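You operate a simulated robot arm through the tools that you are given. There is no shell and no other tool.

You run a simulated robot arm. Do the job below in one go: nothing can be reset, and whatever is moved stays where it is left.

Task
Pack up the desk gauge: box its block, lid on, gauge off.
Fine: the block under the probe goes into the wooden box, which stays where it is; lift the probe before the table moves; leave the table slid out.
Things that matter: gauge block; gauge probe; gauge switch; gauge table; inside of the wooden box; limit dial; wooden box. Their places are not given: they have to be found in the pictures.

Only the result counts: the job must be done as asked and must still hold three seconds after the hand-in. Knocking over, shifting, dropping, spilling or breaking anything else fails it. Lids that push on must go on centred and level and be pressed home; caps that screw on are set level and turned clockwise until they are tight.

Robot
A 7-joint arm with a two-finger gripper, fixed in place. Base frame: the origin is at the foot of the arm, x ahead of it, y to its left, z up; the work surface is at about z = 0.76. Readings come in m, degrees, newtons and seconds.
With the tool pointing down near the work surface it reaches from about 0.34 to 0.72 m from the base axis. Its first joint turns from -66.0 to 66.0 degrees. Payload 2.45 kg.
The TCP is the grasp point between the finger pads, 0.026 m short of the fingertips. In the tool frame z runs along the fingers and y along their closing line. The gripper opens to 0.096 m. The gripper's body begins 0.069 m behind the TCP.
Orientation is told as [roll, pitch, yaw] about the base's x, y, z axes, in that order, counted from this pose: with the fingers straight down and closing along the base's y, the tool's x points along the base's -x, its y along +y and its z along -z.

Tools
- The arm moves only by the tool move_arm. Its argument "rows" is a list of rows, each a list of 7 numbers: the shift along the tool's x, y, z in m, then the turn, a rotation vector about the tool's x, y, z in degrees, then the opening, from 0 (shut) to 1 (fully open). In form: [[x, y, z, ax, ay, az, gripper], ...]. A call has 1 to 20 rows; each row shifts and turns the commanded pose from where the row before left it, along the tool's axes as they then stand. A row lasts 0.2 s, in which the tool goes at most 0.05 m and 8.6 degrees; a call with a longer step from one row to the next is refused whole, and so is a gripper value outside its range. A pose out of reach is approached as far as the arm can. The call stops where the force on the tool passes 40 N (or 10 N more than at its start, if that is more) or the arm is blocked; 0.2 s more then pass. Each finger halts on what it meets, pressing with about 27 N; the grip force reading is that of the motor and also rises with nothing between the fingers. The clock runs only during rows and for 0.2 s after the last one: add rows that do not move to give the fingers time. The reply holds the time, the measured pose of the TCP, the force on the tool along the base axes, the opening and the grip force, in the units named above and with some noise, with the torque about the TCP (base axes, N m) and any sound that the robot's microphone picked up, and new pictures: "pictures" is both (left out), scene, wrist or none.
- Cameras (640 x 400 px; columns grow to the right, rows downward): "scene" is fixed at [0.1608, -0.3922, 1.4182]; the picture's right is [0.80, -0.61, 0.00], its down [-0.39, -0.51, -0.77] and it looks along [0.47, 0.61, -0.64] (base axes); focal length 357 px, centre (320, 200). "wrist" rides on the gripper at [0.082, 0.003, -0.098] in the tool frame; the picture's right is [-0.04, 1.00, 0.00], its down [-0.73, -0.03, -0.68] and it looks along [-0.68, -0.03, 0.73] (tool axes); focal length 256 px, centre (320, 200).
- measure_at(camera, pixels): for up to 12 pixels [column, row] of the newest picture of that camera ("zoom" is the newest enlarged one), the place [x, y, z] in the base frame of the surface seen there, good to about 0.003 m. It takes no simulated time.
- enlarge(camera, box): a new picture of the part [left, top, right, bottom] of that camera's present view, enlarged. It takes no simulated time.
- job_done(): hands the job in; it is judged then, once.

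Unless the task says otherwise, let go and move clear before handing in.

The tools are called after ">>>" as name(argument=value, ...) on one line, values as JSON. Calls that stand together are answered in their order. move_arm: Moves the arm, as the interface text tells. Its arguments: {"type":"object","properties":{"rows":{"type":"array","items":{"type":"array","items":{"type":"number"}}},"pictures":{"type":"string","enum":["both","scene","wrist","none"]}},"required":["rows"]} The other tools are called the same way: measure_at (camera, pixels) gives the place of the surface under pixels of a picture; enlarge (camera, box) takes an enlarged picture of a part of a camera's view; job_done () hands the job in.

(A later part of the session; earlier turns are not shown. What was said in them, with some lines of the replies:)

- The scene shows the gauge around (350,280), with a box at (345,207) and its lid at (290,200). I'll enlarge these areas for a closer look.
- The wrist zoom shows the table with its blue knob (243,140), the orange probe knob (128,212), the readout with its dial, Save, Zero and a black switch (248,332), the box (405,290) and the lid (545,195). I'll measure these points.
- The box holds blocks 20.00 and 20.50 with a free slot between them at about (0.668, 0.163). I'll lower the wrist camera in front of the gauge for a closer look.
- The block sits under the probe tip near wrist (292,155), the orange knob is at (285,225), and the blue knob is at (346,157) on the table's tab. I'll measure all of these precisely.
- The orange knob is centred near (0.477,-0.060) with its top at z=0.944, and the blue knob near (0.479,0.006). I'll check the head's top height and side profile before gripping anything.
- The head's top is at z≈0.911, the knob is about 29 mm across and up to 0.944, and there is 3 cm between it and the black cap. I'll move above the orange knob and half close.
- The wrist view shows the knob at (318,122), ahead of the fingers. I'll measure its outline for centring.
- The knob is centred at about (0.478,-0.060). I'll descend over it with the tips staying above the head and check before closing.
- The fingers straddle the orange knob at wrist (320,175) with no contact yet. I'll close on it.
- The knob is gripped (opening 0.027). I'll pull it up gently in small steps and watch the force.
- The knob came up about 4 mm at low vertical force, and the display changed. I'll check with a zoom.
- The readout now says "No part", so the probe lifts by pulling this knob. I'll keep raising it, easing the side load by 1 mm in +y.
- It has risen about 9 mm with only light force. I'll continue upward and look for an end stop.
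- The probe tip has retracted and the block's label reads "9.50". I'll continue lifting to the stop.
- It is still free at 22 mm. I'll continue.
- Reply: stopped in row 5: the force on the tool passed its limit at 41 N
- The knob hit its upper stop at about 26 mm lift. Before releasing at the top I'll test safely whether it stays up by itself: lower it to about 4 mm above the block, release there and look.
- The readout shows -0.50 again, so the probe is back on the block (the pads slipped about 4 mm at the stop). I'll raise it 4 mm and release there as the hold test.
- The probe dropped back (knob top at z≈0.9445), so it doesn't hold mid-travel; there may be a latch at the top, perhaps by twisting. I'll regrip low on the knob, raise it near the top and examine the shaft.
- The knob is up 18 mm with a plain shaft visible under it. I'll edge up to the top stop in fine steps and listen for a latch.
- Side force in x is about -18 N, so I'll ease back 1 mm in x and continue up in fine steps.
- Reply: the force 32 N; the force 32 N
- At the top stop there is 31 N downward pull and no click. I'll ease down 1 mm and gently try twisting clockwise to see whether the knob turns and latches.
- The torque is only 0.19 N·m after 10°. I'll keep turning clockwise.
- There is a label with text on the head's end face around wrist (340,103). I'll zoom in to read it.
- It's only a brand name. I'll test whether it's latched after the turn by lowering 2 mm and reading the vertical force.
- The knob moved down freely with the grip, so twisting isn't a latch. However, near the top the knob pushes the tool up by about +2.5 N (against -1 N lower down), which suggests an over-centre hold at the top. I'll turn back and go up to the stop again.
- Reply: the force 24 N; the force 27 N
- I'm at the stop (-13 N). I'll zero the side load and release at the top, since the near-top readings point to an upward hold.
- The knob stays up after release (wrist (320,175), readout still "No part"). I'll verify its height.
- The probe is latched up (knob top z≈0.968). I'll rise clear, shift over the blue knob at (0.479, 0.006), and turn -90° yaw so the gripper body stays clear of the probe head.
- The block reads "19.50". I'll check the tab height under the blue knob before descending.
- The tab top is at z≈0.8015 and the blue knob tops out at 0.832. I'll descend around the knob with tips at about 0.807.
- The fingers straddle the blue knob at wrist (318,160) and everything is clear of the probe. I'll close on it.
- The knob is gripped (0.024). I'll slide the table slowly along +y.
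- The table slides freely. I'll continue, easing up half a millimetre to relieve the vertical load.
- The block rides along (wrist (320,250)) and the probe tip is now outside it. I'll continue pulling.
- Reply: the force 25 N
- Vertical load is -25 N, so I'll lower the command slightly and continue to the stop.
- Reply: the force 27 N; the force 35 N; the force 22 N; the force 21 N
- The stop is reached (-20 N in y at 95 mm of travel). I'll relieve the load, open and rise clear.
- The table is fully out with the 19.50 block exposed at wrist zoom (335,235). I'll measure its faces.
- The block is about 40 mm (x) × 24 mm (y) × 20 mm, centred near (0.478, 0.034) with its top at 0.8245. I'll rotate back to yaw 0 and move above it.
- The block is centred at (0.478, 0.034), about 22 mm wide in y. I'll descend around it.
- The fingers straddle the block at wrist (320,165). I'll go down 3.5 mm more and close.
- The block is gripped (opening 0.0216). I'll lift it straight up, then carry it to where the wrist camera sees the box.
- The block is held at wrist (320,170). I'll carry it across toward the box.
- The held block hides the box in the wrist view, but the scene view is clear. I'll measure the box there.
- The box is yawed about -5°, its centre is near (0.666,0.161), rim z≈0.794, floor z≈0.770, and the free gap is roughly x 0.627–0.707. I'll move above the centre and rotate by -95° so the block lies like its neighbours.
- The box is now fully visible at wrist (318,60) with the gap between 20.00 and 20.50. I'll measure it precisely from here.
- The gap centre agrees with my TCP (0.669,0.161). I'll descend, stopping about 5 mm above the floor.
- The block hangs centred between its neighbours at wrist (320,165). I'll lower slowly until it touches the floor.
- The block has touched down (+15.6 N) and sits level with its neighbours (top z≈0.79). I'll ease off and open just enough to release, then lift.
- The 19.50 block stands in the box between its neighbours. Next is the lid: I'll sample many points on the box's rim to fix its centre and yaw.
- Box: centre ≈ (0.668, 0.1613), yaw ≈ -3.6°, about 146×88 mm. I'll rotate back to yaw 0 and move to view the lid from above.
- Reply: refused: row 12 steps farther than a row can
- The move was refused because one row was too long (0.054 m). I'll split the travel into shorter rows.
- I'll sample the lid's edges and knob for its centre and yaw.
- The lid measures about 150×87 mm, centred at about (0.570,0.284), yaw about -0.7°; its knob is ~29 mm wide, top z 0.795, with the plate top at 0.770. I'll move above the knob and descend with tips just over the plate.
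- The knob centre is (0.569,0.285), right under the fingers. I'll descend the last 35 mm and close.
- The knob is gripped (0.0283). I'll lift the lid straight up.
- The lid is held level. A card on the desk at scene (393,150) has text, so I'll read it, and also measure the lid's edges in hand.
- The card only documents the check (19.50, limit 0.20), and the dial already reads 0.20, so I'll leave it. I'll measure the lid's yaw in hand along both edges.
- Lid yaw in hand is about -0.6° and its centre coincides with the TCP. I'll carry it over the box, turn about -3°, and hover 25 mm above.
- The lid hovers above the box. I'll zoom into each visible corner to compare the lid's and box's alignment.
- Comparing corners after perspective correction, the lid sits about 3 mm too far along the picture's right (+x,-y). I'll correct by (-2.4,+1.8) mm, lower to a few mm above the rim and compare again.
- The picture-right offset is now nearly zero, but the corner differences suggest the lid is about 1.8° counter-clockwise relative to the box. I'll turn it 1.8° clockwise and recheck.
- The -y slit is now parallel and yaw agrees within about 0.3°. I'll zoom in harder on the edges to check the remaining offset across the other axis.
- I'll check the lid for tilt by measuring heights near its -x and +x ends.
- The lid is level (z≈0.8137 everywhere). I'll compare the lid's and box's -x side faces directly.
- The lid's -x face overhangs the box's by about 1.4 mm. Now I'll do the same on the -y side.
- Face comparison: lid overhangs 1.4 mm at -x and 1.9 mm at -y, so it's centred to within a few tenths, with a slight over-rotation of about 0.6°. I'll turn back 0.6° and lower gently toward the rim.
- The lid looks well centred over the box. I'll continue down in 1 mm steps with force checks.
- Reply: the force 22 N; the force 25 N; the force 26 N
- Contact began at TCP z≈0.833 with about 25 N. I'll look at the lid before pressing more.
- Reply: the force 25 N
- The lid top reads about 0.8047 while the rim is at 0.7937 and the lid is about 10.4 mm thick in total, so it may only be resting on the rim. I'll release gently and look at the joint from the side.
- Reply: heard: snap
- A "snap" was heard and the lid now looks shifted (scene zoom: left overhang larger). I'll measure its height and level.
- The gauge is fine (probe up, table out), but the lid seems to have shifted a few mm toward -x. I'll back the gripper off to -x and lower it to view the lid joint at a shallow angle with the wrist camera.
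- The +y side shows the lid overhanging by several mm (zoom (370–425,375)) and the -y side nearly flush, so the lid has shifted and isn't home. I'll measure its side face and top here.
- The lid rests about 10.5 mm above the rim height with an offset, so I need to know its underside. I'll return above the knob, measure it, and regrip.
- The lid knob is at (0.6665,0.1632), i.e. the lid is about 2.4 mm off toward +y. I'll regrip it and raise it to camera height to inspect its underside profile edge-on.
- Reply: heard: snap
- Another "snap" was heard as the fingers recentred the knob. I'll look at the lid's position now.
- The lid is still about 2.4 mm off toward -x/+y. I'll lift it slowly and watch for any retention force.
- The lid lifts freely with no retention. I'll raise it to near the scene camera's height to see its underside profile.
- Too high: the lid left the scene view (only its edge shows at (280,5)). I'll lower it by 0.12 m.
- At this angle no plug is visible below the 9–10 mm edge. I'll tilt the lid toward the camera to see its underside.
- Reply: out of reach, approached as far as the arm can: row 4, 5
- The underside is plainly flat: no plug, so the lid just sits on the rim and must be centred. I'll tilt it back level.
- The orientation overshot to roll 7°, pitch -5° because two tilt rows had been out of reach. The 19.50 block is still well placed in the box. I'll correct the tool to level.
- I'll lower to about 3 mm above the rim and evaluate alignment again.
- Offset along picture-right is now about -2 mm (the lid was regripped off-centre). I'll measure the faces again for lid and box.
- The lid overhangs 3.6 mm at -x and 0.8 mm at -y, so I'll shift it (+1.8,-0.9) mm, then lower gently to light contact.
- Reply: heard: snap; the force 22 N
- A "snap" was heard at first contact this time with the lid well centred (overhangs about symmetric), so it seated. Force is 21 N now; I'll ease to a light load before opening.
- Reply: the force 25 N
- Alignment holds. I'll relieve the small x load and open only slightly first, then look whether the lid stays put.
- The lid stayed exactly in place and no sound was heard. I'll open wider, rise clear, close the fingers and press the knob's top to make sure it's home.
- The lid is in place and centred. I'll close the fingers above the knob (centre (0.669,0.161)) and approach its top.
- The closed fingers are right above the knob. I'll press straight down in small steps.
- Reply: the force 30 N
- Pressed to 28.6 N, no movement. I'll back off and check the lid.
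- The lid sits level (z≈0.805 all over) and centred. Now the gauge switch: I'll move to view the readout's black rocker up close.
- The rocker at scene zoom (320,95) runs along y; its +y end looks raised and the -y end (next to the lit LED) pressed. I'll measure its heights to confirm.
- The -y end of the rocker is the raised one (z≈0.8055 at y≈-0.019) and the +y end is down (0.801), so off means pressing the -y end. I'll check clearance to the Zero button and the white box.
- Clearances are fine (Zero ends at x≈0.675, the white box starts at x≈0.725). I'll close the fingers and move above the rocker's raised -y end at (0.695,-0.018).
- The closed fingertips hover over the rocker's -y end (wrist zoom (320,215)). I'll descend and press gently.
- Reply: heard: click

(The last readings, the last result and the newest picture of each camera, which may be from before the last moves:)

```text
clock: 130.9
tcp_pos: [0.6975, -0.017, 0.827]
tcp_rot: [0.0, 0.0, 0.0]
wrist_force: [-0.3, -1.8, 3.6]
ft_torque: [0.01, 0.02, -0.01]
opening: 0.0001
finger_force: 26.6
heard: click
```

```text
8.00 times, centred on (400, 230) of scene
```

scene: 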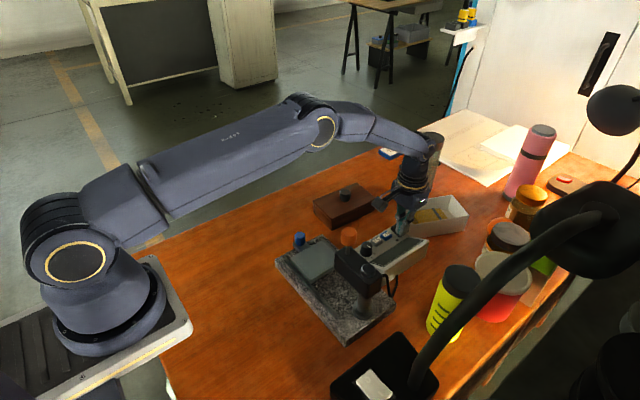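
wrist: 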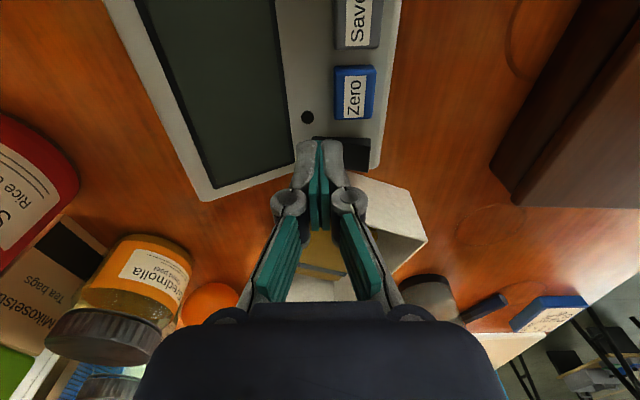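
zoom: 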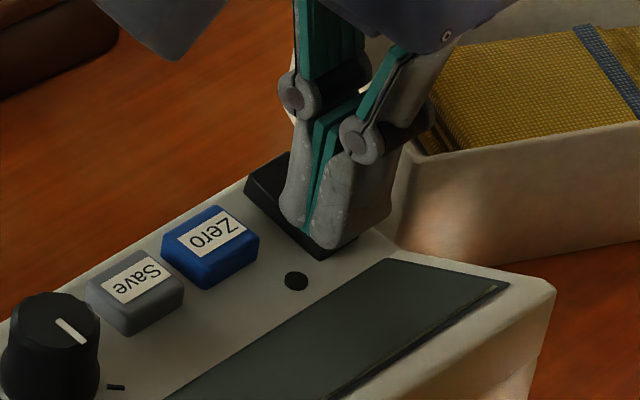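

A click was heard; the LED (307,117) and display are dark, so the gauge is off. I'll retreat straight up.

>>> move_arm(rows=[[0, 0, 0.0007, 0, 0, 0, 0], [0, 0, 0, 0, 0, 0, 0], [0, 0, -0.005, 0, 0, 0, 0], [0, 0, -0.02, 0, 0, 0, 0], [0, 0, -0.045, 0, 0, 0, 0], [0, 0, -0.045, 0, 0, 0, 0], [0, 0, 0, 0, 0, 0, 0]], pictures="both")

>>> enlarge(camera="scene", box=[265, 175, 435, 320])

```text
clock: 132.5
tcp_pos: [0.698, -0.0183, 0.942]
tcp_rot: [0.0, 0.0, -0.1]
wrist_force: [-0.9, -0.6, 0.1]
ft_torque: [-0.01, 0.0, -0.05]
opening: 0.0002
finger_force: 27.5
```

scene: 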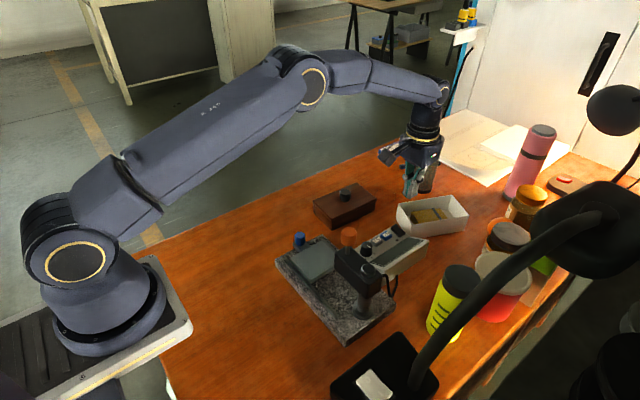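
wrist: 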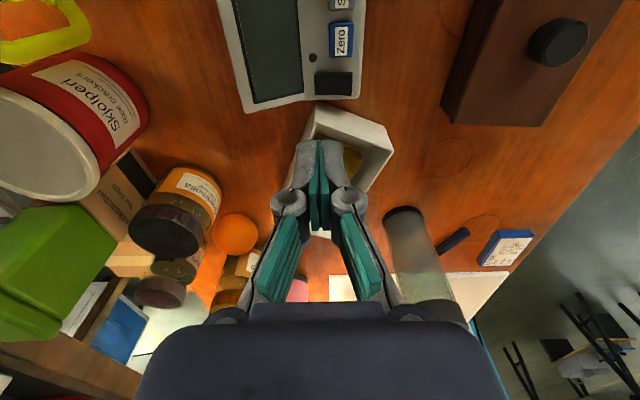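

```text
2.76 times, centred on (350, 248) of scene
```

zoom: 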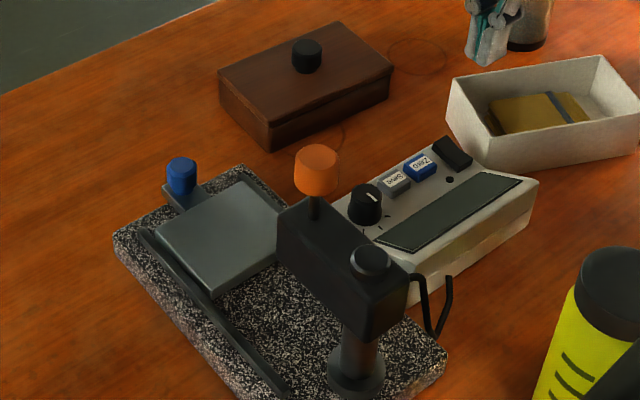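

Everything looks right: gauge dark, probe up, table out, lid on. As a final check, I'll view the lid's overhang from the -x side at a low angle.

>>> move_arm(rows=[[0.0322, 0.0317, 0, 0, 0, 0, 0], [0.0322, 0.0317, 0, 0, 0, 0, 0.3], [0.0322, 0.0317, 0, 0, 0, 0, 0.5], [0.0322, 0.0317, 0, 0, 0, 0, 0.5], [0.0322, 0.0317, 0, 0, 0, 0, 0.5], [0.0322, 0.0317, 0, 0, 0, 0, 0.5], [0, 0, 0.04, 0, 0, 0, 0.5], [0, 0, 0.04, 0, 0, 0, 0.5], [0, 0, 0.035, 0, 0, 0, 0.5], [0, 0, 0, 0, 0, 0, 0.5]], pictures="both")

>>> enlarge(camera="wrist", box=[255, 215, 325, 275])

>>> enlarge(camera="wrist", box=[325, 215, 395, 275])

```text
clock: 134.7
tcp_pos: [0.5059, 0.1735, 0.8258]
tcp_rot: [0.0, 0.0, 0.0]
wrist_force: [0.4, -0.6, 0.2]
ft_torque: [-0.02, -0.01, 0.01]
opening: 0.0481
finger_force: 0.1
```

scene: 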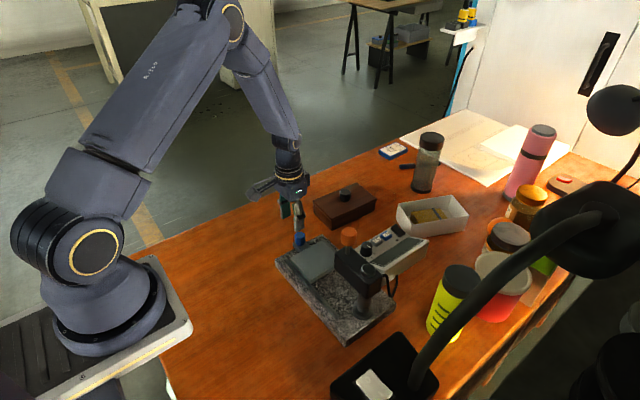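
wrist: 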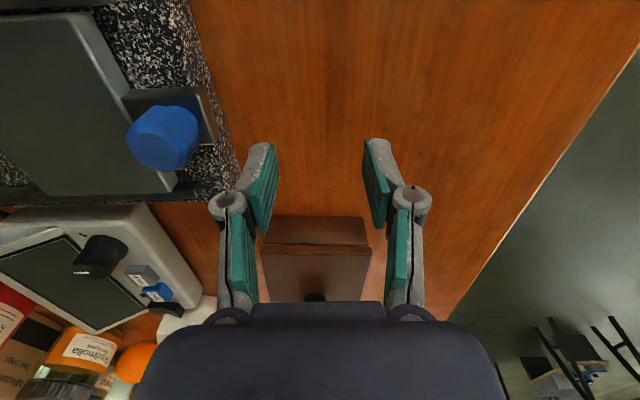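

```text
6.67 times, centred on (290, 245) of wrist
```

zoom: 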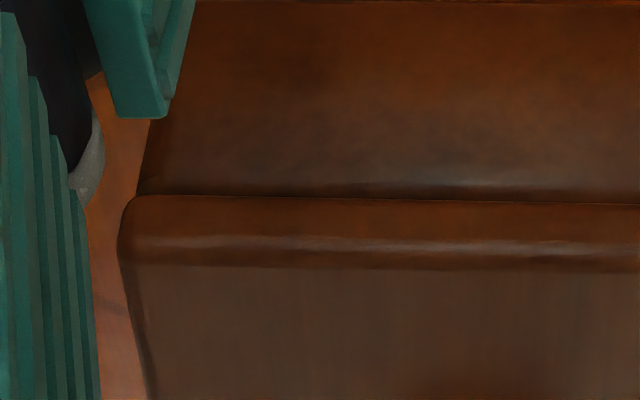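

```text
6.67 times, centred on (360, 245) of wrist
```

zoom: 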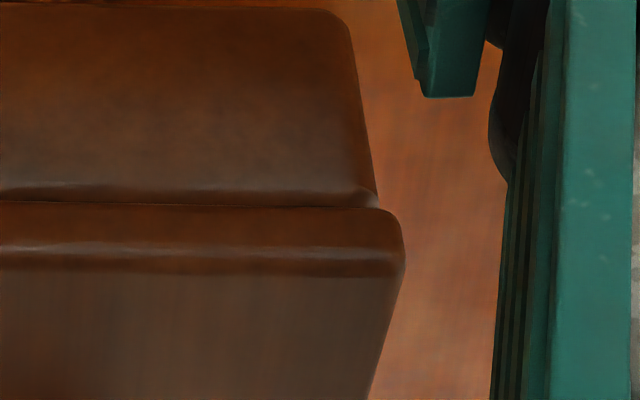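

The lid's overhang is nearly even on both sides (about 19 px at -y, 26 px at +y at 6.7×), so it's centred to within half a millimetre. I'll move the arm up and clear.

>>> move_arm(rows=[[0, 0, -0.04, 0, 0, 0, 0.5], [0.01, 0, -0.045, 0, 0, 0, 0.5], [0.015, 0, -0.045, 0, 0, 0, 0.5], [0.015, 0, -0.045, 0, 0, 0, 0.5], [0.015, 0, -0.045, 0, 0, 0, 0.5], [0.015, 0, -0.045, 0, 0, 0, 0.5], [0.015, 0, -0.04, 0, 0, 0, 0.5], [0, 0, 0, 0, 0, 0, 0.5], [0, 0, 0, 0, 0, 0, 0.5]], pictures="both")

>>> enlarge(camera="scene", box=[265, 170, 435, 320])

>>> enlarge(camera="scene", box=[305, 180, 385, 230])

```text
clock: 136.7
tcp_pos: [0.4188, 0.175, 1.1321]
tcp_rot: [0.0, 0.0, 0.0]
wrist_force: [-0.6, 0.2, -0.3]
ft_torque: [0.02, -0.03, 0.04]
opening: 0.0478
finger_force: 0.1
```

scene: 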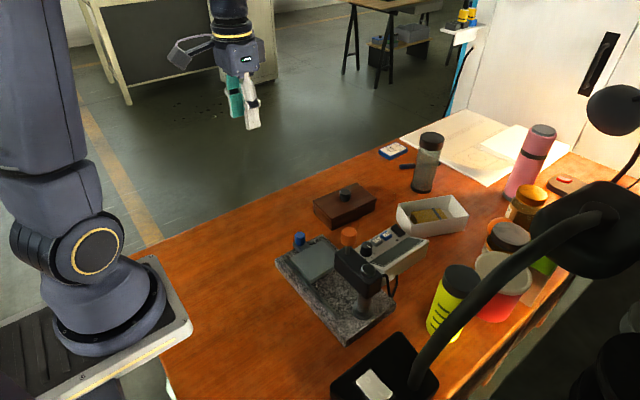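
wrist: 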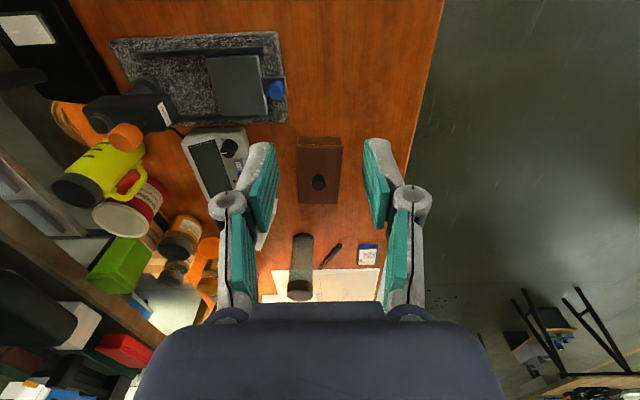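

```text
2.67 times, centred on (350, 245) of scene
```

zoom: 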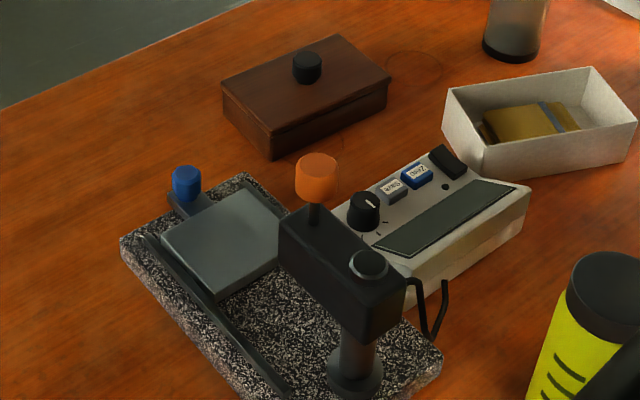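

```text
8.00 times, centred on (345, 205) of scene
```

zoom: 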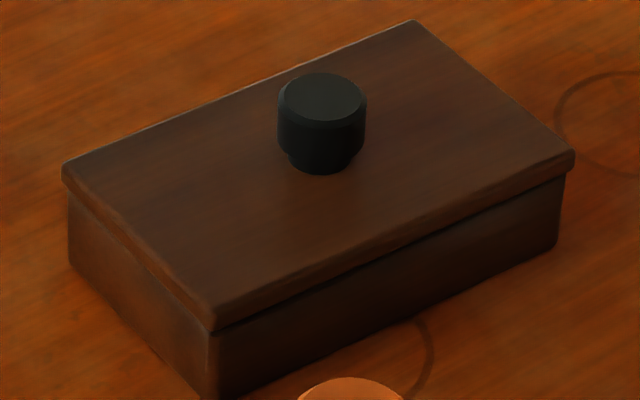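

The final views show the 19.50 block boxed with the lid centred and level. The gauge display and LED are dark, the probe is latched up, the table is slid out, and the dial and buttons are untouched. The arm is clear, so I'm handing in.

>>> job_done()

```text
The job is handed in.
```

The gauge is packed up and the job is handed in; I haven't seen a verdict.

- **Probe:** I pulled the orange knob to the top of its travel before moving the table. It stayed up after release and is still up.
- **Table:** It is slid out to its stop, and I left it there.
- **Block:** The 19.50 block is in the wooden box, between 20.00 and 20.50. The box did not move.
- **Lid:** It lies level and flush on the rim. It looked within about 1 mm of centred in the views I checked.
    - **Placement:** It took two tries. The first time it slid about 2.5 mm off-centre when I let go, so I lifted it and set it down again. I heard a snap as it touched down, then pressed the knob with about 29 N.
    - **Uncertainty:** The same snap was heard twice while the lid was off-centre, and its underside is flat, with no lip. I can't be sure the snap means it is locked on.
- **Gauge:** I pressed the raised end of the switch and it clicked. The display and light are off, and I didn't touch the dial, Save or Zero.
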